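You operate a simulated robot arm through the tools that you are given. There is no shell and no other tool.

The job below is to be done with a simulated robot arm. You get a single attempt, and the scene is never put back.

JOB
Track the repair belt till it runs centred, then stop it.
Fine: isolator on first and start the belt; tighten the take-up knob of the side that the display names and leave the other knob.

Only the result counts: the job must be done as asked and must still hold three seconds after the hand-in. Knocking over, shifting, dropping, spilling or breaking anything else fails it.

ROBOT AND FRAMES
A 6-joint arm with a fingered hand, fixed in place. Base frame: the origin is on the floor under the middle of its stand, x ahead of it, y to its left, z up. Lengths are in mm, angles in degrees, forces in N, time in s.
It reaches about 1346 mm from its shoulder. Its first joint turns from -149.0 to 149.0 degrees. Payload 3.5 kg.
The tool frame sits at the grasp point between the pads (the TCP): z along the fingers, y along the line on which they close. The tips reach 26 mm beyond it. The gripper opens to 132 mm; its body begins 73 mm behind the TCP. The gripper is a hand of 4 fingers: y runs from the thumb to the fingers, the wrist lies at [0, 0, -234] in the tool frame, and closing takes about 1.5 s.
Orientation is that of the tool frame in the base frame, as a unit quaternion [x, y, z, w]. With the fingers straight down and closing along the base's y, the tool's x points along the base's -x, its y along +y and its z along -z.

CONTROLS
- The arm moves only by the tool step_arm. Its arguments are lists of equal length, an entry for each row: "translation": the shift along the base's x, y, z in units of 250 mm (1.0 is 250 mm), a list of three; "rot": the turn, a rotation vector about the base's x, y, z in units of 45 degrees (1.0 is 45 degrees), a list of three; "fingers": the closure, from 0 (fully open) to 1 (shut). In form: {"translation": [[x, y, z], ...], "rot": [[wx, wy, wz], ...], "fingers": [fingers, ...]}. A call has 1 to 20 rows; each row is the pose to reach, as a shift and turn from the pose commanded when the call began. A call with a number of a shift or a turn outside -1 to 1 is refused whole. Each row takes 0.2 s and may step no farther than 50 mm and 8.6 degrees from the row before; otherwise, or with a gripper value out of range, the whole call is refused. Where a pose cannot be reached the arm comes as near as it can. A force on the tool above 40 N (or 10 N above the force at the start of the call, whichever is more), or a blocked arm, ends the call early, and 0.2 s more pass. Each finger travels about 108 mm/s and halts on what it meets, pressing with about 25 N; the grip force reading is that of the motor and also rises with nothing between the fingers. The clock runs only during rows and for 0.2 s after the last one: add rows that repeat a pose to give the fingers time. The reply holds the time, the measured pose of the TCP, the force on the tool along the base axes, the opening and the grip force, in the units named above and with some noise, with the torque about the TCP (base axes, N m) and any sound that the robot's microphone picked up.
- Cameras (640 x 400 px; columns grow to the right, rows downward): "scene" is fixed at [397.6, 507.3, 1188.7]; the picture's right is [-0.03, 1.00, 0.00], its down [-0.42, -0.01, -0.91] and it looks along [-0.91, -0.02, 0.42] (base axes); focal length 214 px, centre (320, 200). "wrist" rides on the gripper at [68, 2, -97] in the tool frame; the picture's right is [-0.03, 1.00, 0.00], its down [-0.82, -0.02, -0.58] and it looks along [-0.58, -0.01, 0.82] (tool axes); focal length 270 px, centre (320, 200). There is no depth. A picture from a camera that has moved, and an enlarged one, comes with that camera's place and axes in the base frame and with its lens. The place of the scene camera against the robot may be out by one fixed shift of up to 25 mm in any direction.
- capture(camera): a new picture of that camera. It takes no simulated time.
- raise_lower(by): slides the trunk up (or, below 0, down) by that many mm; the arm rides with it, the base frame stays. It gives what a move gives, with no picture.
- preshape(shape): the hand has 4 fingers and takes this shape, open, in about a second: jaw (thumb against the fingers, like two jaws); tri (thumb and two fingers); tip (a fingertip pinch); poke (one finger out to press); point (the index stretched); flat (the hand flat); cup (the hand cupped); fist (a fist). The gripper value then closes the fingers along that shape, each until it touches; the sizes above hold for jaw. It gives what a move gives, with no picture.
- enlarge(camera, box): a new picture of the part [left, top, right, bottom] of that camera's present view, enlarged. It takes no simulated time.
- job_done(): hands the job in; it is judged then, once.

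Nothing tells you positions but the pictures and the camera data. Unless the task says otherwise, let go and move clear before handing in.

The tools are called after "Call:" by a JSON object that holds its "method" and its "body". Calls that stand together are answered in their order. step_arm: Moves the arm, as the interface text tells. Its arguments: {"type":"object","properties":{"translation":{"type":"array"},"rot":{"type":"array"},"fingers":{"type":"array"}},"required":["translation","rot","fingers"]} The other tools are called the same way: raise_lower (by) moves the trunk up or down; preshape (shape) gives the hand a shape; capture (camera) takes a picture; enlarge (camera, box) takes an enlarged picture of a part of a camera's view; job_done () hands the job in.

At the start:

```text
time_s: 0.0
tool_pos: [283.0, 712.9, 1069.3]
orientation: [-0.001, 1.0, 0.0, 0.001]
contact_force: [-0.3, 0.6, -0.1]
wrist_torque: [0.01, 0.0, 0.02]
gripper_width: 131.9
grasp_force: 0.0
shape: jaw
trunk travel left (down, up): [-969.0, 1.0]
```

scene: 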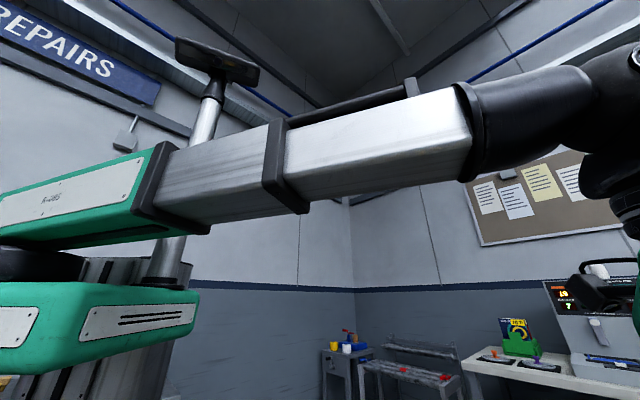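
wrist: 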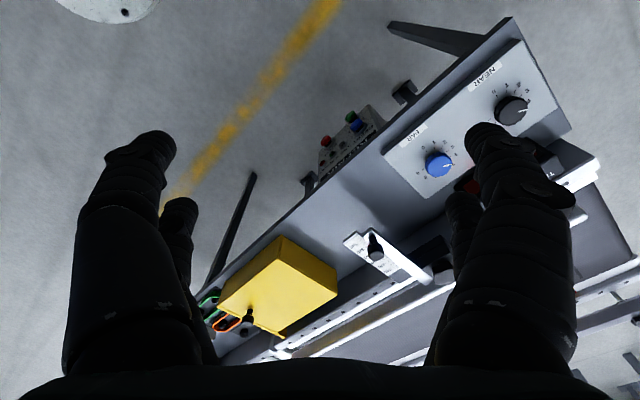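

The scene camera looks back at the robot, so the wrist view is the useful one: I see a bench with a NEAR/FAR knob panel, a control box with coloured buttons and an isolator. I'll enlarge those parts first.

Call:
{"method": "enlarge", "body": {"camera": "wrist", "box": [360, 0, 640, 200]}}

Call:
{"method": "enlarge", "body": {"camera": "wrist", "box": [290, 80, 430, 200]}}

Call:
{"method": "enlarge", "body": {"camera": "wrist", "box": [180, 200, 480, 390]}}

Call:
{"method": "enlarge", "body": {"camera": "scene", "box": [300, 230, 640, 400]}}

```text
2.00 times, centred on (500, 100) of wrist
camera zoom: at [215.4, 713.8, 1167.0], right [0.03, 1.0, 0.0], down [0.82, -0.02, 0.58], along [0.58, -0.01, -0.82], focal length 541 px, centre (-40, 400)
```

zoom: 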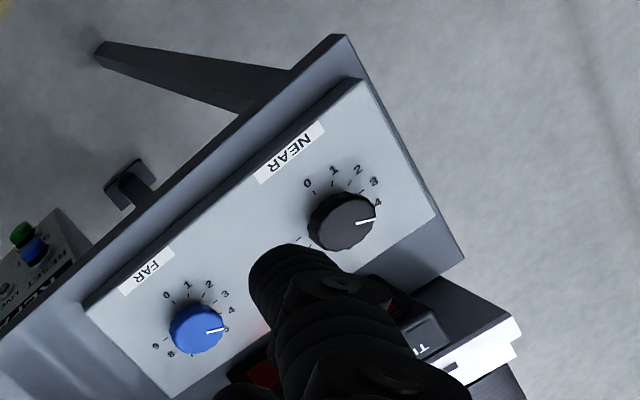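

```text
3.33 times, centred on (360, 140) of wrist
camera zoom: at [215.4, 713.8, 1167.0], right [0.03, 1.0, 0.0], down [0.82, -0.02, 0.58], along [0.58, -0.01, -0.82], focal length 901 px, centre (187, 400)
```

zoom: 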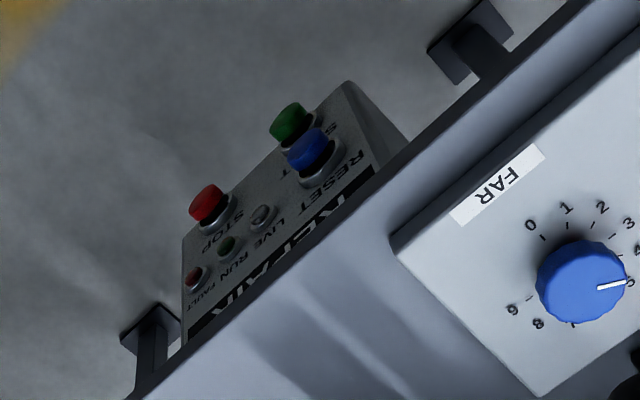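

```text
2.11 times, centred on (330, 295) of wrist
camera zoom: at [215.4, 713.8, 1167.0], right [0.03, 1.0, 0.0], down [0.82, -0.02, 0.58], along [0.58, -0.01, -0.82], focal length 569 px, centre (299, 0)
```

zoom: 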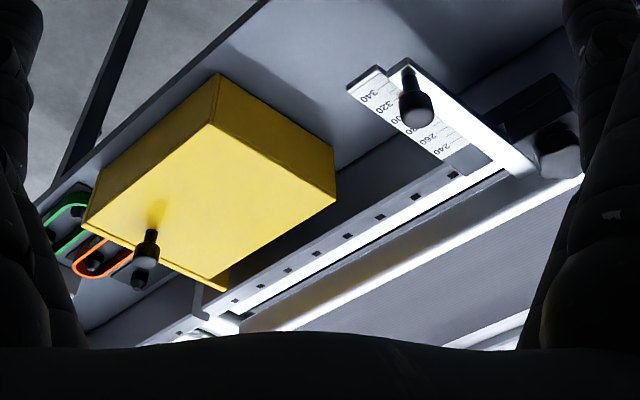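

```text
1.88 times, centred on (470, 315) of scene
camera zoom: at [397.6, 507.3, 1188.7], right [-0.03, 1.0, 0.0], down [-0.42, -0.01, -0.91], along [-0.91, -0.02, 0.42], focal length 404 px, centre (38, -16)
```

zoom: 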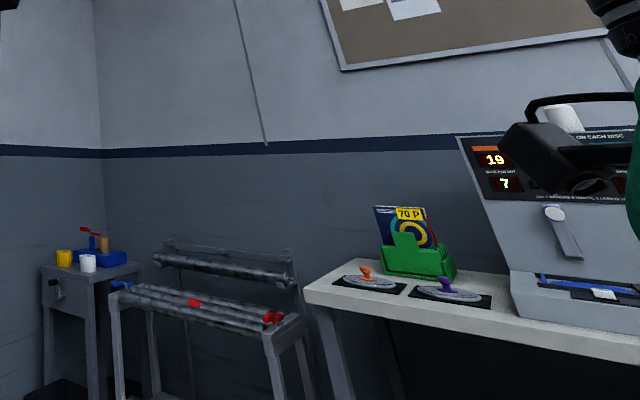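

The machine lies skewed below and ahead of the hand, and the fingers hide part of it. I'll raise the hand and tilt it to get a wider view before touching anything.

Call:
{"method": "step_arm", "body": {"translation": [[0, 0, 0.2], [0, 0, 0.4], [0, 0, 0.6], [0, 0, 0.8], [0, 0, 1.0]], "rot": [[0, 0, 0], [0, 0, 0], [0, 0, 0], [0, 0, 0], [0, 0, 0]], "fingers": [0, 0, 0, 0, 0]}}

Call:
{"method": "capture", "body": {"camera": "wrist"}}

```text
time_s: 1.2
tool_pos: [282.5, 713.5, 1070.7]
orientation: [0.0, 1.0, -0.001, 0.0]
contact_force: [-0.4, 0.3, 0.8]
wrist_torque: [0.03, 0.01, -0.02]
gripper_width: 131.9
grasp_force: 0.1
shape: jaw
out of reach, approached as far as the arm can: row 1, 2, 3, 4, 5
trunk travel left (down, up): [-969.0, 1.0]
```

```text
taken
camera wrist: at [215.4, 713.7, 1167.0], right [0.03, 1.0, 0.0], down [0.82, -0.02, 0.58], along [0.58, -0.01, -0.82], focal length 270 px, centre (320, 200)
```

wrist: 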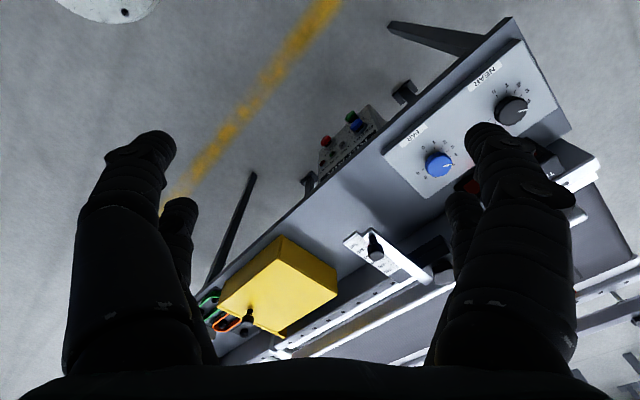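

The arm cannot go higher in this pose. I'll try tilting the hand forward and shifting sideways to see the rest of the machine.

Call:
{"method": "step_arm", "body": {"translation": [[0, 0, 0], [0, 0, 0], [0, 0, 0], [0, 0, 0], [0, 0, 0]], "rot": [[0, -0.18, 0], [0, -0.36, 0], [0, -0.54, 0], [0, -0.72, 0], [0, -0.9, 0]], "fingers": [0, 0, 0, 0, 0]}}

Call:
{"method": "capture", "body": {"camera": "wrist"}}

Call:
{"method": "capture", "body": {"camera": "scene"}}

```text
time_s: 2.4
tool_pos: [284.1, 714.4, 1127.2]
orientation: [0.0, 0.938, 0.001, 0.347]
contact_force: [-0.6, -0.7, -0.2]
wrist_torque: [0.01, -0.01, 0.02]
gripper_width: 131.8
grasp_force: 0.1
shape: jaw
out of reach, approached as far as the arm can: row 2, 3, 4, 5
trunk travel left (down, up): [-969.0, 1.0]
```

```text
taken
camera wrist: at [169.6, 715.3, 1155.4], right [0.02, 1.0, 0.02], down [0.24, -0.02, 0.97], along [0.97, -0.01, -0.24], focal length 270 px, centre (320, 200)
```

wrist: 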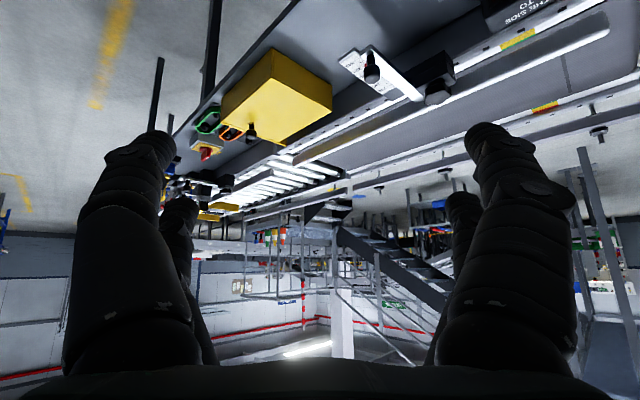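

```text
taken
```

scene: 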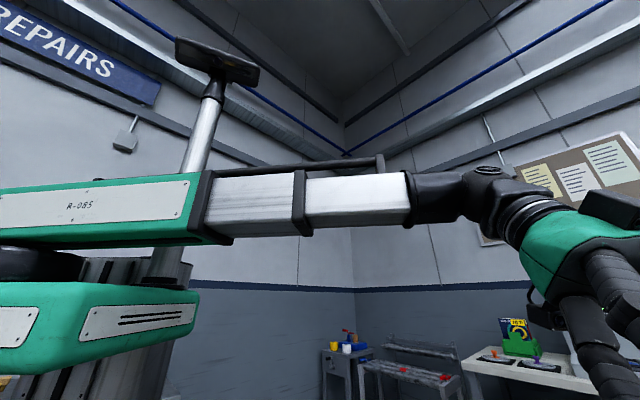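

The arm is a rotating, telescoping boom with its height set by the trunk. The machine's front runs diagonally (roughly along [-0.76, 0.65]), so I'll yaw the hand to face it and step back to see the whole of it.

Call:
{"method": "step_arm", "body": {"translation": [[0, -0.16, 0], [0, -0.32, 0], [0, -0.48, 0], [0, -0.64, 0], [0, -0.8, 0], [0, -0.96, 0]], "rot": [[0, 0, 0.166], [0, 0, 0.333], [0, 0, 0.5], [0, 0, 0.666], [0, 0, 0.833], [0, 0, 1.0]], "fingers": [0, 0, 0, 0, 0, 0]}}

Call:
{"method": "capture", "body": {"camera": "wrist"}}

```text
time_s: 3.8
tool_pos: [312.6, 569.4, 1126.8]
orientation: [-0.359, 0.867, 0.132, 0.319]
contact_force: [-0.3, 1.0, 0.0]
wrist_torque: [-0.02, -0.01, -0.01]
gripper_width: 132.0
grasp_force: 0.0
shape: jaw
out of reach, approached as far as the arm can: row 5, 6
trunk travel left (down, up): [-969.0, 1.0]
```

```text
taken
camera wrist: at [231.9, 488.4, 1155.1], right [-0.69, 0.72, 0.02], down [0.19, 0.16, 0.97], along [0.69, 0.68, -0.25], focal length 270 px, centre (320, 200)
```

wrist: 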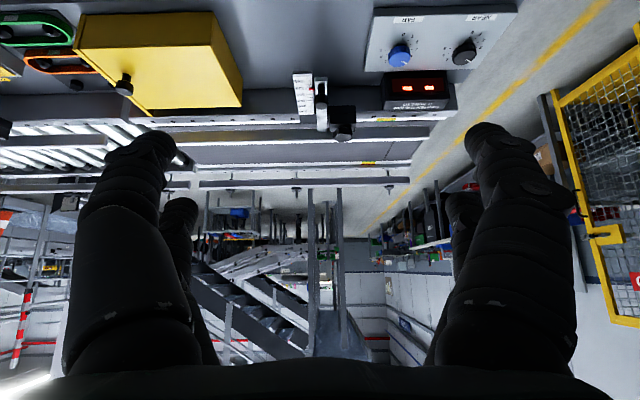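

Now the view faces the machine: knob panel with a dark display behind it, a belt strip with a scale, the yellow guard box and slots at left. I'll enlarge the parts.

Call:
{"method": "enlarge", "body": {"camera": "wrist", "box": [350, 0, 530, 120]}}

Call:
{"method": "enlarge", "body": {"camera": "wrist", "box": [0, 0, 180, 120]}}

Call:
{"method": "enlarge", "body": {"camera": "wrist", "box": [180, 60, 440, 220]}}

```text
3.33 times, centred on (440, 60) of wrist
camera zoom: at [231.9, 488.4, 1155.1], right [-0.69, 0.72, 0.02], down [0.19, 0.16, 0.97], along [0.69, 0.68, -0.25], focal length 901 px, centre (-80, 667)
```

zoom: 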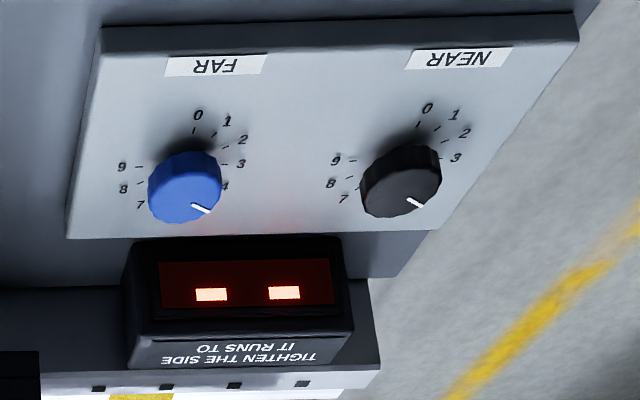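

```text
3.33 times, centred on (90, 60) of wrist
camera zoom: at [231.9, 488.4, 1155.1], right [-0.69, 0.72, 0.02], down [0.19, 0.16, 0.97], along [0.69, 0.68, -0.25], focal length 901 px, centre (1087, 667)
```

zoom: 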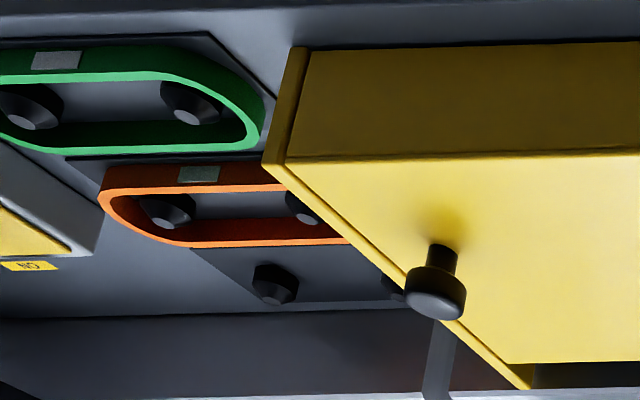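

```text
2.46 times, centred on (310, 140) of wrist
camera zoom: at [231.9, 488.4, 1155.1], right [-0.69, 0.72, 0.02], down [0.19, 0.16, 0.97], along [0.69, 0.68, -0.25], focal length 665 px, centre (345, 348)
```

zoom: 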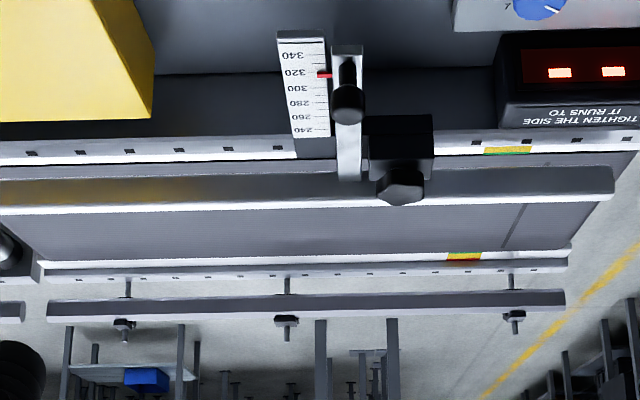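

The display currently shows dashes ("TIGHTEN THE SIDE IT RUNS TO"); both knobs point about 5. The isolator seems to be at the left of this view, so I'll shift the hand that way.

Call:
{"method": "step_arm", "body": {"translation": [[0.1, 0, 0], [0.2, 0, 0], [0.3, 0, 0], [0.45, 0, 0], [0.6, 0, 0], [0.75, 0, 0]], "rot": [[0, 0, 0], [0, 0, 0], [0, 0, 0], [0, 0, 0], [0, 0, 0], [0, 0, 0]], "fingers": [0, 0, 0, 0, 0, 0]}}

Call:
{"method": "capture", "body": {"camera": "wrist"}}

```text
time_s: 5.2
tool_pos: [504.0, 570.3, 1126.9]
orientation: [-0.359, 0.866, 0.133, 0.32]
contact_force: [0.4, 0.0, -0.1]
wrist_torque: [-0.02, 0.0, 0.01]
gripper_width: 131.9
grasp_force: 0.1
shape: jaw
trunk travel left (down, up): [-969.0, 1.0]
```

```text
taken
camera wrist: at [421.9, 488.5, 1155.3], right [-0.69, 0.72, 0.02], down [0.19, 0.16, 0.97], along [0.7, 0.68, -0.25], focal length 270 px, centre (320, 200)
```

wrist: 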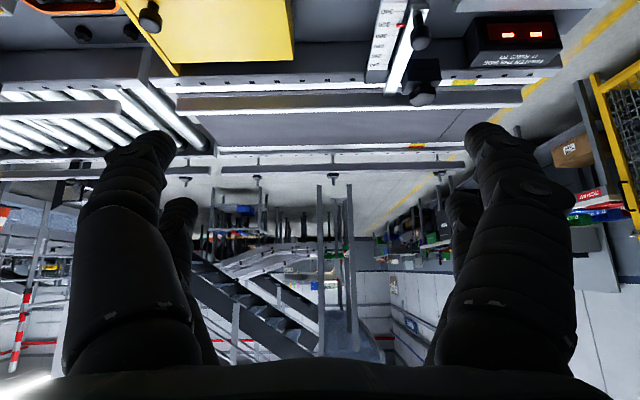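

The commanded pose follows the reached one, good. I'll move further along toward the left side of the view and tilt the camera down to see the isolator and the button box.

Call:
{"method": "step_arm", "body": {"translation": [[0.1, -0.1, -0.05], [0.2, -0.2, -0.1], [0.3, -0.3, -0.15], [0.4, -0.4, -0.2], [0.5, -0.5, -0.24], [0.6, -0.55, -0.24]], "rot": [[-0.08, 0.08, 0], [-0.16, 0.16, 0], [-0.24, 0.24, 0], [-0.32, 0.32, 0], [-0.4, 0.4, 0], [-0.47, 0.47, 0]], "fingers": [0, 0, 0, 0, 0, 0]}}

Call:
{"method": "capture", "body": {"camera": "wrist"}}

```text
time_s: 6.6
tool_pos: [654.6, 432.5, 1074.7]
orientation: [-0.381, 0.92, 0.036, 0.084]
contact_force: [-0.6, 0.4, -0.1]
wrist_torque: [-0.01, 0.0, 0.01]
gripper_width: 132.0
grasp_force: 0.0
shape: jaw
out of reach, approached as far as the arm can: row 3, 4, 5, 6
trunk travel left (down, up): [-969.0, 1.0]
```

```text
taken
camera wrist: at [592.6, 372.8, 1156.7], right [-0.69, 0.72, 0.0], down [0.51, 0.48, 0.72], along [0.52, 0.5, -0.7], focal length 270 px, centre (320, 200)
```

wrist: 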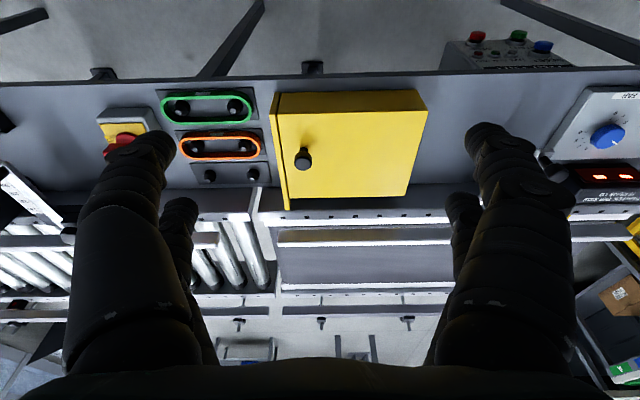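

From here I see the isolator (yellow plate, red handle) at left, spare belts, the yellow cover, and the REPAIR button box at upper right below the bench edge. I'll enlarge them.

Call:
{"method": "enlarge", "body": {"camera": "wrist", "box": [60, 70, 200, 170]}}

Call:
{"method": "enlarge", "body": {"camera": "wrist", "box": [430, 10, 640, 100]}}

Call:
{"method": "enlarge", "body": {"camera": "wrist", "box": [520, 70, 640, 230]}}

Call:
{"method": "enlarge", "body": {"camera": "wrist", "box": [0, 130, 140, 260]}}

```text
4.00 times, centred on (130, 120) of wrist
camera zoom: at [592.6, 372.8, 1156.7], right [-0.69, 0.72, 0.0], down [0.51, 0.48, 0.72], along [0.52, 0.5, -0.7], focal length 1081 px, centre (1080, 520)
```

zoom: 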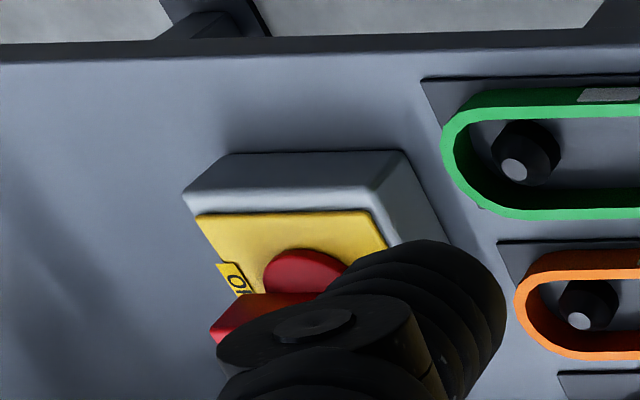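

```text
3.05 times, centred on (535, 55) of wrist
camera zoom: at [592.6, 372.8, 1156.7], right [-0.69, 0.72, 0.0], down [0.51, 0.48, 0.72], along [0.52, 0.5, -0.7], focal length 824 px, centre (-335, 642)
```

zoom: 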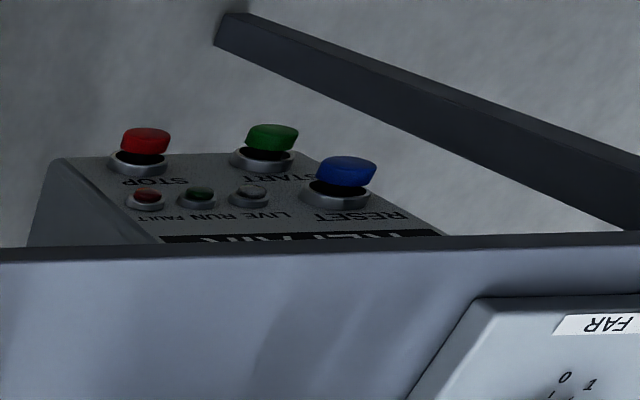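

```text
2.50 times, centred on (580, 150) of wrist
camera zoom: at [592.6, 372.8, 1156.7], right [-0.69, 0.72, 0.0], down [0.51, 0.48, 0.72], along [0.52, 0.5, -0.7], focal length 676 px, centre (-330, 325)
```

zoom: 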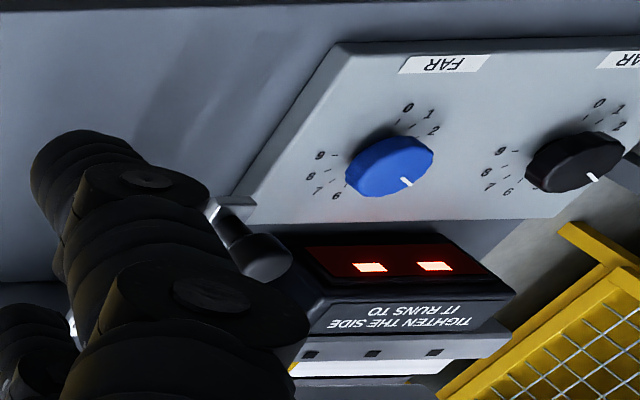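

```text
3.08 times, centred on (70, 195) of wrist
camera zoom: at [592.6, 372.8, 1156.7], right [-0.69, 0.72, 0.0], down [0.51, 0.48, 0.72], along [0.52, 0.5, -0.7], focal length 832 px, centre (1089, 215)
```

zoom: 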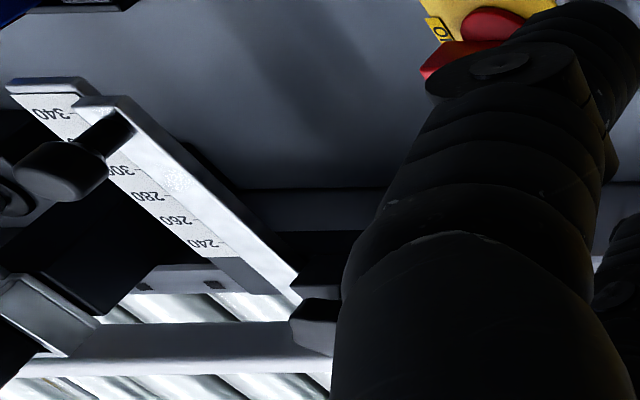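

The isolator is a red rotary handle on a yellow plate. I'll move further along the bench to see it unobstructed.

Call:
{"method": "step_arm", "body": {"translation": [[0.12, -0.12, 0], [0.24, -0.24, 0], [0.36, -0.36, 0], [0.48, -0.48, 0], [0.6, -0.6, 0]], "rot": [[0, 0, 0], [0, 0, 0], [0, 0, 0], [0, 0, 0], [0, 0, 0]], "fingers": [0, 0, 0, 0, 0]}}

Call:
{"method": "capture", "body": {"camera": "wrist"}}

Call:
{"method": "enlarge", "body": {"camera": "wrist", "box": [180, 50, 380, 200]}}

```text
time_s: 7.8
tool_pos: [802.8, 282.8, 1073.4]
orientation: [-0.38, 0.92, 0.035, 0.086]
contact_force: [0.0, -0.1, -0.2]
wrist_torque: [-0.02, 0.01, 0.01]
gripper_width: 131.8
grasp_force: 0.0
shape: jaw
trunk travel left (down, up): [-969.0, 1.0]
```

```text
taken
camera wrist: at [742.3, 222.4, 1156.7], right [-0.69, 0.72, 0.01], down [0.51, 0.48, 0.72], along [0.52, 0.5, -0.7], focal length 270 px, centre (320, 200)
```

wrist: 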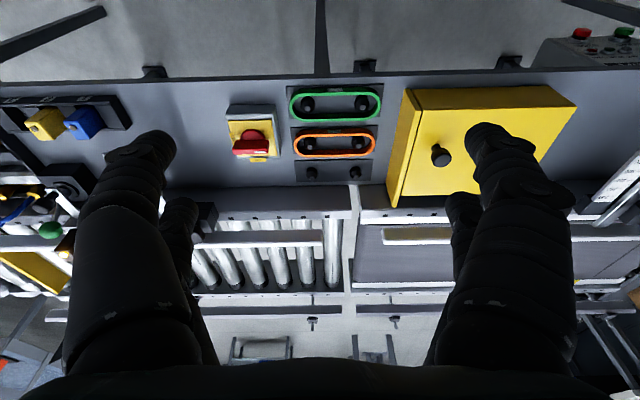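

```text
2.67 times, centred on (280, 125) of wrist
camera zoom: at [742.3, 222.4, 1156.7], right [-0.69, 0.72, 0.01], down [0.51, 0.48, 0.72], along [0.52, 0.5, -0.7], focal length 721 px, centre (427, 400)
```

zoom: 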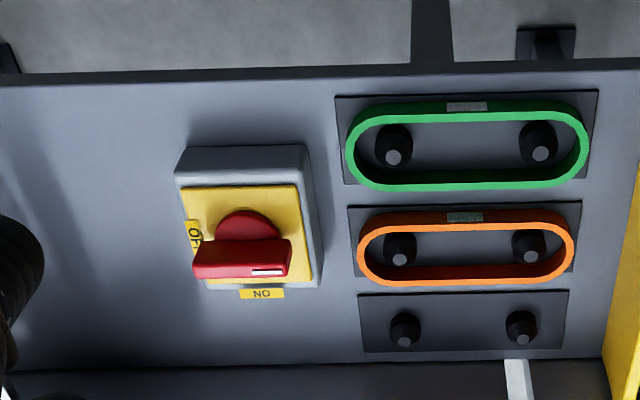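

The deck seems horizontal at about z 750, with the isolator around (975, 338) and its bar lying along the bench now; ON is marked at the far side and OFF at one end. I'll go closer with the hand straight down, keeping well above everything.

Call:
{"method": "step_arm", "body": {"translation": [[0.09, 0.01, -0.08], [0.18, 0.02, -0.16], [0.27, 0.03, -0.24], [0.36, 0.04, -0.32], [0.45, 0.05, -0.4], [0.52, 0.06, -0.48]], "rot": [[-0.03, 0.03, 0], [-0.06, 0.06, 0], [-0.09, 0.09, 0], [-0.12, 0.12, 0], [-0.15, 0.15, 0], [-0.168, 0.168, 0]], "fingers": [0, 0, 0, 0, 0, 0]}}

Call:
{"method": "capture", "body": {"camera": "wrist"}}

```text
time_s: 9.2
tool_pos: [932.9, 296.3, 1070.3]
orientation: [-0.382, 0.924, -0.002, -0.002]
contact_force: [-0.1, 0.1, 0.0]
wrist_torque: [-0.02, 0.0, 0.01]
gripper_width: 131.8
grasp_force: 0.1
shape: jaw
out of reach, approached as far as the arm can: row 1, 2, 3, 4, 5, 6
trunk travel left (down, up): [-969.0, 1.0]
```

```text
taken
camera wrist: at [884.0, 249.1, 1167.0], right [-0.69, 0.72, 0.0], down [0.59, 0.56, 0.58], along [0.42, 0.4, -0.82], focal length 270 px, centre (320, 200)
```

wrist: 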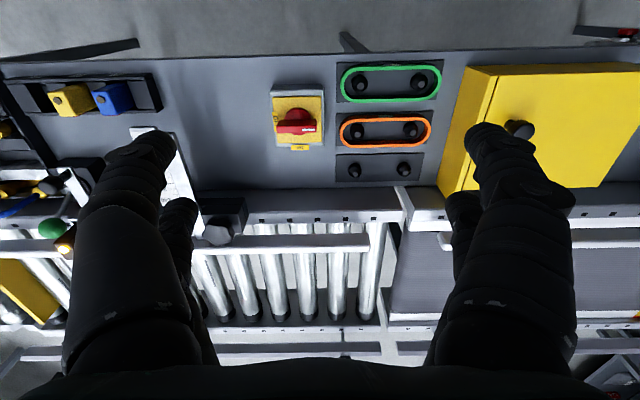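

Height only changes through the trunk, so I'll use it for descending. I'll lower 120 mm in the clear and look again.

Call:
{"method": "raise_lower", "body": {"by": -120}}

Call:
{"method": "capture", "body": {"camera": "wrist"}}

Call:
{"method": "enlarge", "body": {"camera": "wrist", "box": [220, 40, 360, 160]}}

```text
time_s: 10.7
tool_pos: [931.7, 297.0, 950.3]
orientation: [-0.383, 0.924, 0.0, 0.0]
contact_force: [-0.1, -0.6, 1.0]
wrist_torque: [0.0, -0.01, 0.01]
gripper_width: 131.9
grasp_force: 0.0
shape: jaw
trunk travel left (down, up): [-849.0, 121.0]
```

```text
taken
camera wrist: at [883.4, 249.0, 1047.2], right [-0.69, 0.72, 0.0], down [0.59, 0.56, 0.58], along [0.42, 0.4, -0.82], focal length 270 px, centre (320, 200)
```

wrist: 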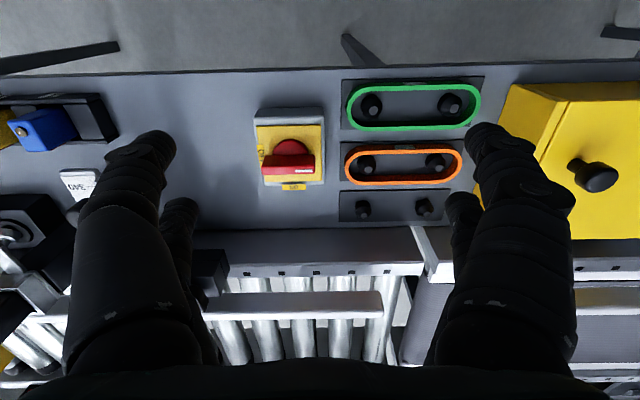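

```text
3.33 times, centred on (290, 100) of wrist
camera zoom: at [883.4, 249.0, 1047.2], right [-0.69, 0.72, 0.0], down [0.59, 0.56, 0.58], along [0.42, 0.4, -0.82], focal length 901 px, centre (420, 533)
```

zoom: 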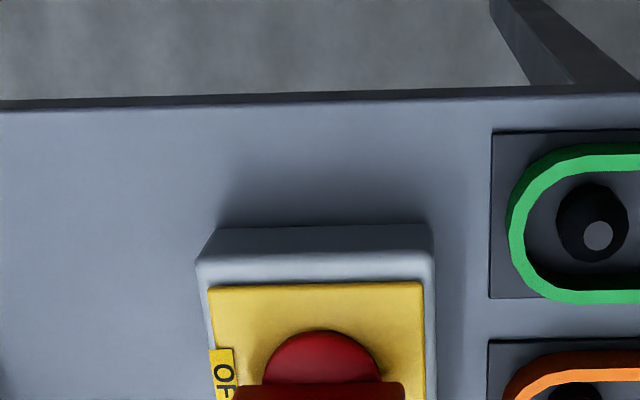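

The isolator handle works out at about (1007, 319, 775) and the deck at about z 745. I'll centre over it and descend a bit for a close look at the bar and its labels.

Call:
{"method": "step_arm", "body": {"translation": [[0.1, 0.03, 0], [0.2, 0.06, 0], [0.28, 0.08, 0]], "rot": [[0, 0, 0], [0, 0, 0], [0, 0, 0]], "fingers": [0, 0, 0]}}

Call:
{"method": "raise_lower", "body": {"by": -60}}

Call:
{"method": "capture", "body": {"camera": "wrist"}}

Call:
{"method": "enlarge", "body": {"camera": "wrist", "box": [200, 60, 440, 210]}}

```text
time_s: 11.5
tool_pos: [1002.0, 317.1, 951.2]
orientation: [-0.382, 0.924, 0.0, -0.001]
contact_force: [0.1, 0.7, 0.0]
wrist_torque: [0.0, 0.02, 0.03]
gripper_width: 131.9
grasp_force: 0.1
shape: jaw
trunk travel left (down, up): [-849.0, 121.0]
```

```text
time_s: 12.5
tool_pos: [1001.7, 318.0, 890.6]
orientation: [-0.382, 0.924, 0.0, 0.0]
contact_force: [-0.4, 0.8, 0.2]
wrist_torque: [-0.01, 0.05, 0.0]
gripper_width: 132.1
grasp_force: 0.0
shape: jaw
trunk travel left (down, up): [-789.0, 181.0]
```

```text
taken
camera wrist: at [953.2, 269.0, 987.2], right [-0.69, 0.72, 0.0], down [0.59, 0.56, 0.58], along [0.42, 0.4, -0.82], focal length 270 px, centre (320, 200)
```

wrist: 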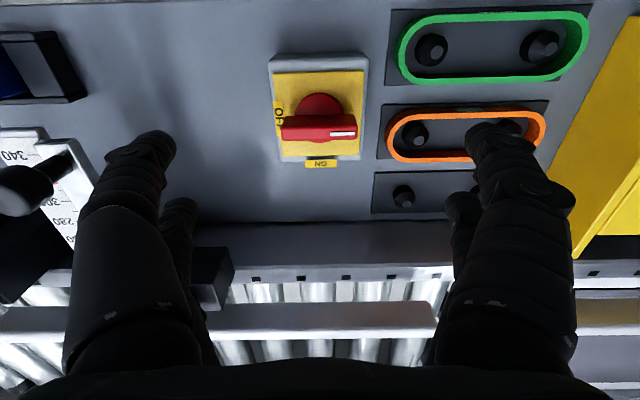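

```text
2.67 times, centred on (320, 135) of wrist
camera zoom: at [953.2, 269.0, 987.2], right [-0.69, 0.72, 0.0], down [0.59, 0.56, 0.58], along [0.42, 0.4, -0.82], focal length 721 px, centre (320, 373)
```

zoom: 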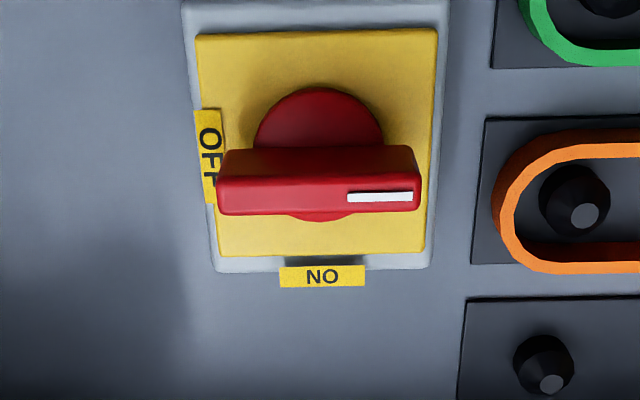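

The bar is a slim upright blade, centre about (1008, 321), top at z≈794, lying along the bench line; ON is on the far side. I'll yaw the hand −90° so the jaws close across the bar, still at safe height.

Call:
{"method": "step_arm", "body": {"translation": [[0, 0, 0], [0, 0, 0], [0, 0, 0], [0, 0, 0], [0, 0, 0], [0, 0, 0]], "rot": [[0, 0, -0.166], [0, 0, -0.333], [0, 0, -0.5], [0, 0, -0.666], [0, 0, -0.833], [0, 0, -1.0]], "fingers": [0, 0, 0, 0, 0, 0]}}

Call:
{"method": "step_arm", "body": {"translation": [[0, 0, 0], [0, 0, 0], [0, 0, 0], [0, 0, 0], [0, 0, 0], [0, 0, 0]], "rot": [[0, 0, -0.166], [0, 0, -0.333], [0, 0, -0.5], [0, 0, -0.666], [0, 0, -0.833], [0, 0, -1.0]], "fingers": [0, 0, 0, 0, 0, 0]}}

Call:
{"method": "capture", "body": {"camera": "wrist"}}

```text
time_s: 13.9
tool_pos: [1001.7, 315.8, 891.0]
orientation: [0.001, 1.0, 0.0, -0.001]
contact_force: [0.4, -0.6, -1.3]
wrist_torque: [0.02, -0.01, 0.04]
gripper_width: 131.9
grasp_force: 0.1
shape: jaw
trunk travel left (down, up): [-789.0, 181.0]
```

```text
time_s: 15.3
tool_pos: [1002.0, 317.3, 891.2]
orientation: [0.384, 0.924, 0.001, -0.001]
contact_force: [0.2, -0.5, -0.1]
wrist_torque: [0.01, 0.0, -0.01]
gripper_width: 132.0
grasp_force: 0.0
shape: jaw
trunk travel left (down, up): [-789.0, 181.0]
```

```text
taken
camera wrist: at [955.9, 365.7, 987.1], right [0.73, 0.69, 0.0], down [0.56, -0.59, 0.58], along [0.4, -0.42, -0.82], focal length 270 px, centre (320, 200)
```

wrist: 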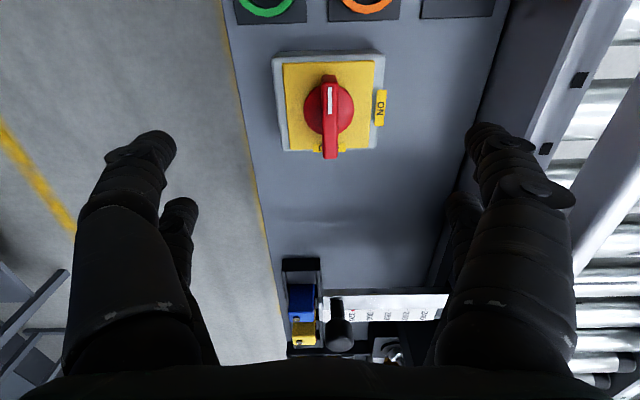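

The bar centre checks out at about (1007.5, 322) from this side too. I'll shift a few mm to centre and descend in two stages.

Call:
{"method": "step_arm", "body": {"translation": [[0.024, 0.018, 0], [0.024, 0.018, 0]], "rot": [[0, 0, 0], [0, 0, 0]], "fingers": [0, 0]}}

Call:
{"method": "raise_lower", "body": {"by": -60}}

Call:
{"method": "capture", "body": {"camera": "wrist"}}

Call:
{"method": "enlarge", "body": {"camera": "wrist", "box": [220, 80, 420, 205]}}

```text
time_s: 15.9
tool_pos: [1007.0, 321.9, 890.9]
orientation: [0.383, 0.924, 0.0, -0.001]
contact_force: [-0.4, -0.3, -1.0]
wrist_torque: [-0.02, 0.01, -0.03]
gripper_width: 132.1
grasp_force: 0.1
shape: jaw
trunk travel left (down, up): [-789.0, 181.0]
```

```text
time_s: 16.9
tool_pos: [1008.6, 321.9, 831.7]
orientation: [0.382, 0.924, 0.0, -0.001]
contact_force: [-0.1, 0.5, 0.0]
wrist_torque: [-0.02, 0.02, 0.0]
gripper_width: 131.8
grasp_force: 0.0
shape: jaw
trunk travel left (down, up): [-729.0, 241.0]
```

```text
taken
camera wrist: at [961.7, 370.0, 927.2], right [0.72, 0.69, 0.0], down [0.56, -0.59, 0.58], along [0.4, -0.42, -0.82], focal length 270 px, centre (320, 200)
```

wrist: 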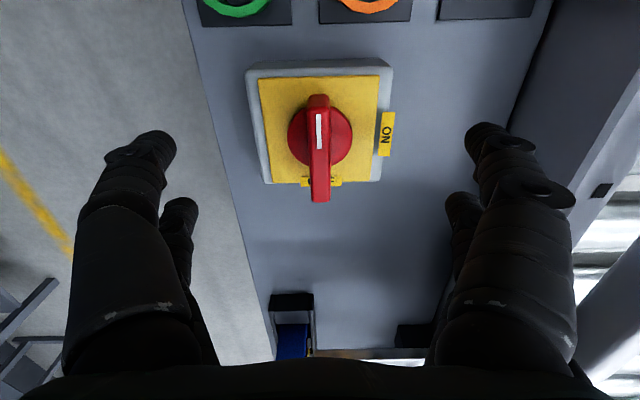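

```text
3.20 times, centred on (320, 142) of wrist
camera zoom: at [961.7, 370.0, 927.2], right [0.72, 0.69, 0.0], down [0.56, -0.59, 0.58], along [0.4, -0.42, -0.82], focal length 865 px, centre (320, 384)
```

zoom: 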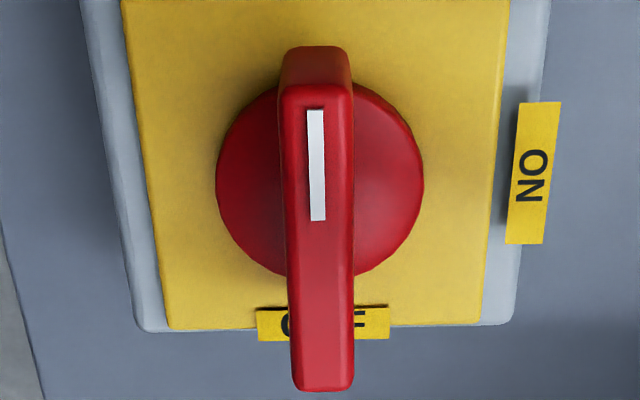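

The bar centre is confirmed at (1007.5, 322), about 11 mm wide. I'll lower so the fingertips overlap the top of the bar but stay above the disc, then close.

Call:
{"method": "raise_lower", "body": {"by": -28}}

Call:
{"method": "step_arm", "body": {"translation": [[0, 0, 0], [0, 0, 0], [0, 0, 0], [0, 0, 0], [0, 0, 0]], "rot": [[0, 0, 0], [0, 0, 0], [0, 0, 0], [0, 0, 0], [0, 0, 0]], "fingers": [0.2, 0.4, 0.5, 0.5, 0.5]}}

Call:
{"method": "capture", "body": {"camera": "wrist"}}

```text
time_s: 17.6
tool_pos: [1007.8, 320.3, 803.6]
orientation: [0.383, 0.924, 0.001, 0.0]
contact_force: [0.2, 0.0, -0.1]
wrist_torque: [-0.01, -0.01, 0.01]
gripper_width: 131.8
grasp_force: 0.0
shape: jaw
trunk travel left (down, up): [-701.0, 269.0]
```

```text
time_s: 18.8
tool_pos: [1007.6, 322.1, 803.0]
orientation: [0.383, 0.924, 0.0, -0.001]
contact_force: [1.0, 0.5, -0.2]
wrist_torque: [0.01, 0.01, -0.01]
gripper_width: 66.7
grasp_force: 0.1
shape: jaw
trunk travel left (down, up): [-701.0, 269.0]
```

```text
taken
camera wrist: at [961.8, 370.1, 899.1], right [0.72, 0.69, 0.0], down [0.56, -0.59, 0.58], along [0.4, -0.42, -0.82], focal length 270 px, centre (320, 200)
```

wrist: 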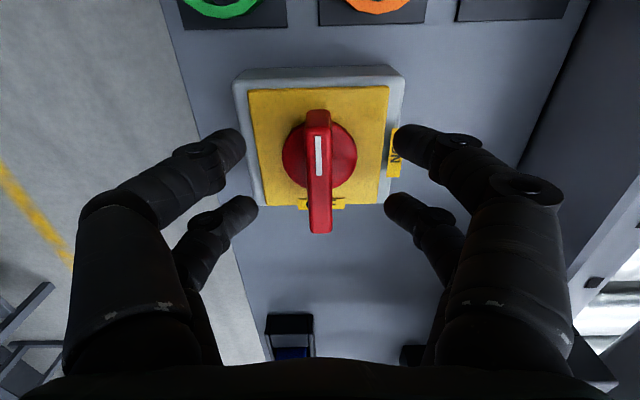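

Two fingers are on each side of the bar, well placed. I'll close onto it.

Call:
{"method": "step_arm", "body": {"translation": [[0, 0, 0], [0, 0, 0], [0, 0, 0], [0, 0, 0], [0, 0, 0], [0, 0, 0]], "rot": [[0, 0, 0], [0, 0, 0], [0, 0, 0], [0, 0, 0], [0, 0, 0], [0, 0, 0]], "fingers": [0.65, 0.8, 0.9, 1.0, 1.0, 1.0]}}

Call:
{"method": "capture", "body": {"camera": "wrist"}}

```text
time_s: 20.2
tool_pos: [1007.5, 321.4, 803.3]
orientation: [0.382, 0.924, 0.0, -0.001]
contact_force: [-1.9, -2.4, -4.3]
wrist_torque: [-0.01, 0.07, 0.0]
gripper_width: 6.5
grasp_force: 25.2
shape: jaw
trunk travel left (down, up): [-701.0, 269.0]
```

```text
taken
camera wrist: at [961.9, 370.1, 898.7], right [0.72, 0.69, 0.0], down [0.56, -0.59, 0.58], along [0.4, -0.42, -0.82], focal length 270 px, centre (320, 200)
```

wrist: 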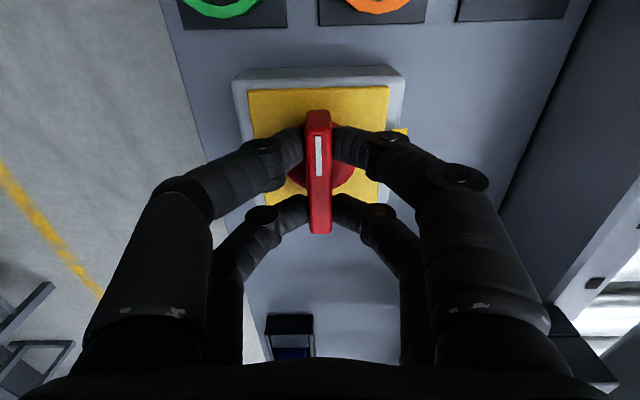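

The bar is held. I'll turn gently counter-clockwise (the end at OFF toward ON) by a small amount and check whether it follows.

Call:
{"method": "step_arm", "body": {"translation": [[0, 0, 0], [0, 0, 0], [0, 0, 0]], "rot": [[0, 0, 0.1], [0, 0, 0.2], [0, 0, 0.3]], "fingers": [1, 1, 1]}}

Call:
{"method": "capture", "body": {"camera": "wrist"}}

```text
time_s: 21.0
tool_pos: [1008.8, 320.9, 803.0]
orientation: [0.271, 0.962, -0.001, -0.001]
contact_force: [-2.6, 1.7, -4.8]
wrist_torque: [0.05, 0.08, -1.17]
gripper_width: 5.2
grasp_force: 24.4
shape: jaw
trunk travel left (down, up): [-701.0, 269.0]
```

```text
taken
camera wrist: at [951.9, 357.7, 898.8], right [0.54, 0.84, 0.0], down [0.69, -0.44, 0.58], along [0.48, -0.31, -0.82], focal length 270 px, centre (320, 200)
```

wrist: 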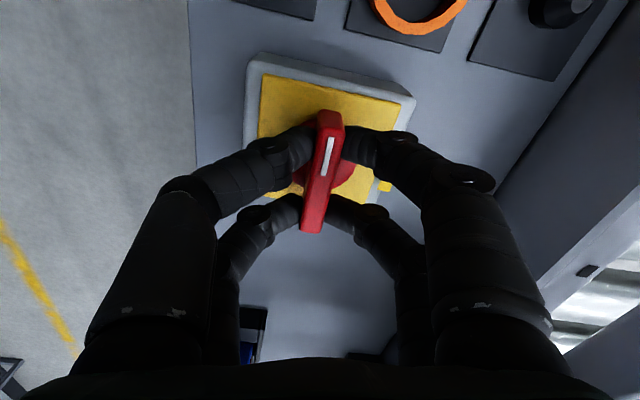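

The plate turned in the picture but the bar stayed with the plate, with 1.2 Nm resisting: counter-clockwise looks blocked. I'll go back and try the other way, bringing the marked end toward ON.

Call:
{"method": "step_arm", "body": {"translation": [[0, 0, 0], [0, 0, 0], [0, 0, 0], [0, 0, 0], [0, 0, 0], [0, 0, 0]], "rot": [[0, 0, -0.1], [0, 0, -0.2], [0, 0, -0.3], [0, 0, -0.4], [0, 0, -0.5], [0, 0, -0.6]], "fingers": [1, 1, 1, 1, 1, 1]}}

Call:
{"method": "capture", "body": {"camera": "wrist"}}

```text
time_s: 22.4
tool_pos: [1009.0, 320.4, 803.2]
orientation: [0.49, 0.872, 0.0, -0.001]
contact_force: [-2.2, 0.0, -4.9]
wrist_torque: [-0.01, 0.04, 0.02]
gripper_width: 5.7
grasp_force: 24.5
shape: jaw
trunk travel left (down, up): [-701.0, 269.0]
```

```text
taken
camera wrist: at [974.8, 379.6, 898.8], right [0.87, 0.5, 0.0], down [0.41, -0.71, 0.58], along [0.29, -0.5, -0.82], focal length 270 px, centre (320, 200)
```

wrist: 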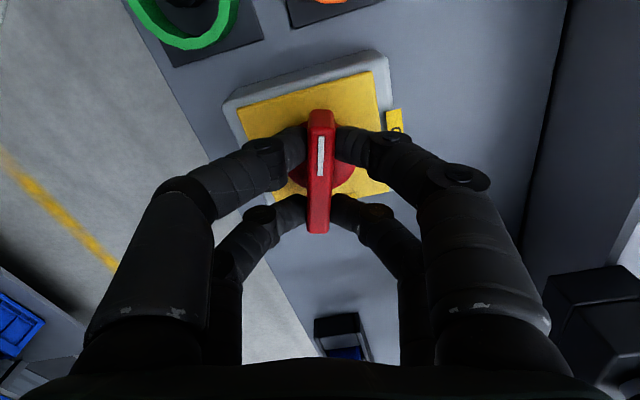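

The bar follows freely clockwise, so the marked end goes to ON that way. I'll continue the turn.

Call:
{"method": "step_arm", "body": {"translation": [[0, 0, 0], [0, 0, 0], [0, 0, 0], [0, 0, 0], [0, 0, 0], [0, 0, 0], [0, 0, 0], [0, 0, 0]], "rot": [[0, 0, -0.125], [0, 0, -0.25], [0, 0, -0.375], [0, 0, -0.5], [0, 0, -0.625], [0, 0, -0.75], [0, 0, -0.875], [0, 0, -1.0]], "fingers": [1, 1, 1, 1, 1, 1, 1, 1]}}

Call:
{"method": "capture", "body": {"camera": "wrist"}}

```text
time_s: 24.2
tool_pos: [1007.3, 321.1, 802.8]
orientation: [0.785, 0.619, 0.001, -0.001]
contact_force: [-4.0, -3.6, -5.8]
wrist_torque: [-0.07, 0.07, 0.04]
gripper_width: 5.9
grasp_force: 24.6
shape: jaw
trunk travel left (down, up): [-701.0, 269.0]
```

```text
taken
camera wrist: at [1026.4, 386.3, 898.8], right [0.97, -0.26, 0.0], down [-0.21, -0.79, 0.58], along [-0.15, -0.56, -0.82], focal length 270 px, centre (320, 200)
```

wrist: 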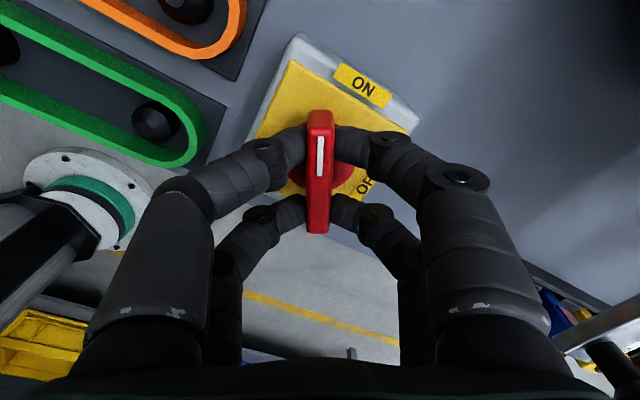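

The handle is turning with the hand; about 31° remain to ON. I'll continue.

Call:
{"method": "step_arm", "body": {"translation": [[0, 0, 0], [0, 0, 0], [0, 0, 0], [0, 0, 0], [0, 0, 0], [0, 0, 0]], "rot": [[0, 0, -0.12], [0, 0, -0.24], [0, 0, -0.36], [0, 0, -0.48], [0, 0, -0.6], [0, 0, -0.71]], "fingers": [1, 1, 1, 1, 1, 1]}}

Call:
{"method": "capture", "body": {"camera": "wrist"}}

```text
time_s: 25.6
tool_pos: [1008.3, 322.1, 803.6]
orientation: [0.925, 0.379, 0.001, -0.001]
contact_force: [-8.2, -4.6, -7.1]
wrist_torque: [0.01, 0.13, 0.24]
gripper_width: 6.0
grasp_force: 25.4
shape: jaw
trunk travel left (down, up): [-701.0, 269.0]
```

```text
taken
camera wrist: at [1058.5, 367.1, 898.9], right [0.68, -0.73, 0.0], down [-0.6, -0.56, 0.58], along [-0.42, -0.39, -0.82], focal length 270 px, centre (320, 200)
```

wrist: 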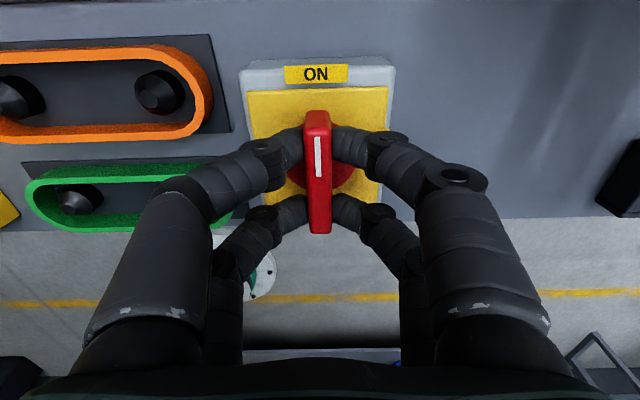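

The marked end now points at ON with torque just starting to rise at the stop. I'll nudge a degree or two more, then open and lift away.

Call:
{"method": "step_arm", "body": {"translation": [[0, 0, 0], [0, 0, 0]], "rot": [[0, 0, -0.04], [0, 0, -0.07]], "fingers": [1, 1]}}

Call:
{"method": "step_arm", "body": {"translation": [[0, 0, 0], [0, 0, 0], [0, 0, 0], [0, 0, 0], [0, 0, 0]], "rot": [[0, 0, 0], [0, 0, 0], [0, 0, 0], [0, 0, 0], [0, 0, 0]], "fingers": [0.8, 0.6, 0.5, 0.5, 0.5]}}

Call:
{"method": "capture", "body": {"camera": "wrist"}}

```text
time_s: 26.2
tool_pos: [1007.2, 321.5, 802.9]
orientation: [0.935, 0.354, 0.001, -0.001]
contact_force: [-9.3, -4.1, -8.1]
wrist_torque: [-0.05, 0.13, 0.45]
gripper_width: 6.3
grasp_force: 25.1
shape: jaw
trunk travel left (down, up): [-701.0, 269.0]
```

```text
time_s: 27.4
tool_pos: [1009.2, 320.3, 802.1]
orientation: [0.935, 0.354, 0.001, 0.0]
contact_force: [0.0, -0.3, 0.5]
wrist_torque: [-0.03, 0.01, 0.01]
gripper_width: 65.4
grasp_force: 0.1
shape: jaw
trunk travel left (down, up): [-701.0, 269.0]
```

```text
taken
camera wrist: at [1061.2, 364.4, 899.1], right [0.64, -0.77, 0.0], down [-0.63, -0.52, 0.58], along [-0.44, -0.37, -0.82], focal length 270 px, centre (320, 200)
```

wrist: 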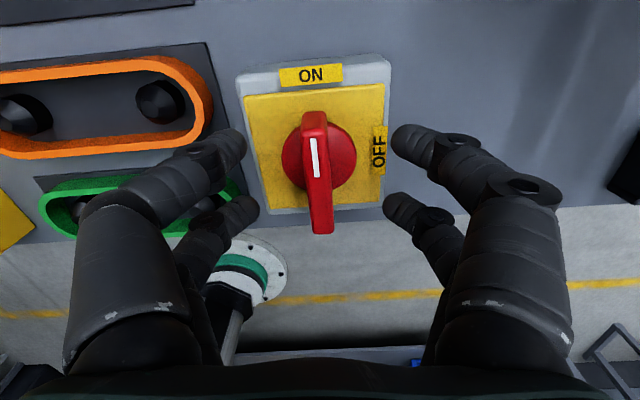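

The handle stands at ON. I'll lift clear and then head for the REPAIR button box, whose panel seems vertical, facing the robot, with START near (424, 784, 525) and STOP near (485, 725, 525).

Call:
{"method": "raise_lower", "body": {"by": 150}}

Call:
{"method": "capture", "body": {"camera": "wrist"}}

```text
time_s: 29.2
tool_pos: [1007.4, 320.8, 952.0]
orientation: [0.935, 0.354, 0.001, 0.0]
contact_force: [-0.6, 0.7, 0.1]
wrist_torque: [0.02, 0.01, -0.01]
gripper_width: 65.3
grasp_force: 0.1
shape: jaw
trunk travel left (down, up): [-851.0, 119.0]
```

```text
taken
camera wrist: at [1061.2, 364.5, 1049.0], right [0.64, -0.77, 0.0], down [-0.63, -0.52, 0.58], along [-0.44, -0.37, -0.82], focal length 270 px, centre (320, 200)
```

wrist: 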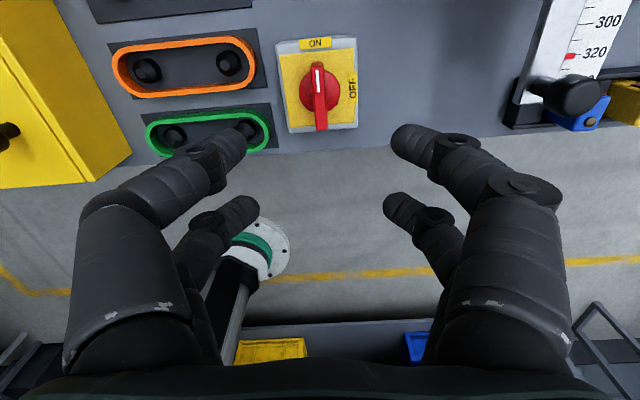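

Isolator is ON and the hand is clear. I'll swing back toward the near side of the bench while unwinding the hand to face the machine (yaw +45°).

Call:
{"method": "step_arm", "body": {"translation": [[-0.118, 0.04, 0], [-0.236, 0.08, 0], [-0.354, 0.12, 0], [-0.472, 0.16, 0], [-0.59, 0.2, 0], [-0.707, 0.24, 0]], "rot": [[0, 0, 0.166], [0, 0, 0.333], [0, 0, 0.5], [0, 0, 0.666], [0, 0, 0.833], [0, 0, 1.0]], "fingers": [0.3, 0.2, 0.1, 0, 0, 0]}}

Call:
{"method": "step_arm", "body": {"translation": [[-0.118, 0.04, 0], [-0.236, 0.08, 0], [-0.354, 0.12, 0], [-0.472, 0.16, 0], [-0.59, 0.2, 0], [-0.707, 0.24, 0]], "rot": [[0, 0, 0.166], [0, 0, 0.333], [0, 0, 0.5], [0, 0, 0.666], [0, 0, 0.833], [0, 0, 1.0]], "fingers": [0, 0, 0, 0, 0, 0]}}

Call:
{"method": "step_arm", "body": {"translation": [[-0.118, 0.04, 0], [-0.236, 0.08, 0], [-0.354, 0.12, 0], [-0.472, 0.16, 0], [-0.59, 0.2, 0], [-0.707, 0.24, 0]], "rot": [[0, 0, 0.166], [0, 0, 0.333], [0, 0, 0.5], [0, 0, 0.666], [0, 0, 0.833], [0, 0, 1.0]], "fingers": [0, 0, 0, 0, 0, 0]}}

Call:
{"method": "step_arm", "body": {"translation": [[-0.08, 0.03, 0], [-0.16, 0.06, 0], [-0.24, 0.09, 0], [-0.32, 0.12, 0], [-0.4, 0.15, 0], [-0.5, 0.2, 0]], "rot": [[0, 0, 0.166], [0, 0, 0.333], [0, 0, 0.5], [0, 0, 0.666], [0, 0, 0.833], [0, 0, 1.0]], "fingers": [0, 0, 0, 0, 0, 0]}}

Call:
{"method": "capture", "body": {"camera": "wrist"}}

```text
time_s: 30.6
tool_pos: [830.8, 382.8, 953.8]
orientation: [0.728, 0.685, 0.0, -0.001]
contact_force: [0.4, -0.1, -0.5]
wrist_torque: [0.01, -0.01, 0.02]
gripper_width: 132.1
grasp_force: 0.0
shape: jaw
trunk travel left (down, up): [-851.0, 119.0]
```

```text
time_s: 32.0
tool_pos: [652.8, 442.3, 953.8]
orientation: [0.41, 0.912, 0.001, -0.001]
contact_force: [0.0, 0.3, -1.2]
wrist_torque: [0.0, 0.03, 0.02]
gripper_width: 131.8
grasp_force: 0.0
shape: jaw
trunk travel left (down, up): [-851.0, 119.0]
```

```text
time_s: 33.4
tool_pos: [477.1, 500.3, 952.8]
orientation: [0.031, 1.0, -0.001, -0.001]
contact_force: [-0.5, 0.9, -0.4]
wrist_torque: [-0.01, 0.02, 0.02]
gripper_width: 132.0
grasp_force: 0.0
shape: jaw
trunk travel left (down, up): [-851.0, 119.0]
```

```text
time_s: 34.8
tool_pos: [353.1, 550.7, 952.5]
orientation: [-0.354, 0.935, -0.001, -0.001]
contact_force: [0.1, 0.1, -0.8]
wrist_torque: [0.02, -0.03, 0.0]
gripper_width: 131.7
grasp_force: 0.1
shape: jaw
trunk travel left (down, up): [-851.0, 119.0]
```

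```text
taken
camera wrist: at [301.3, 506.3, 1049.1], right [-0.64, 0.77, 0.0], down [0.63, 0.53, 0.58], along [0.44, 0.37, -0.82], focal length 270 px, centre (320, 200)
```

wrist: 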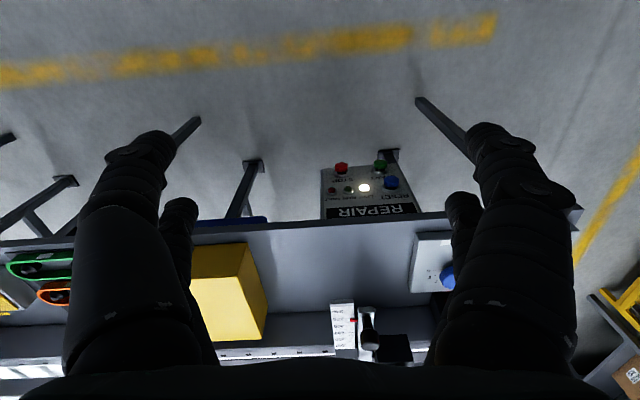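

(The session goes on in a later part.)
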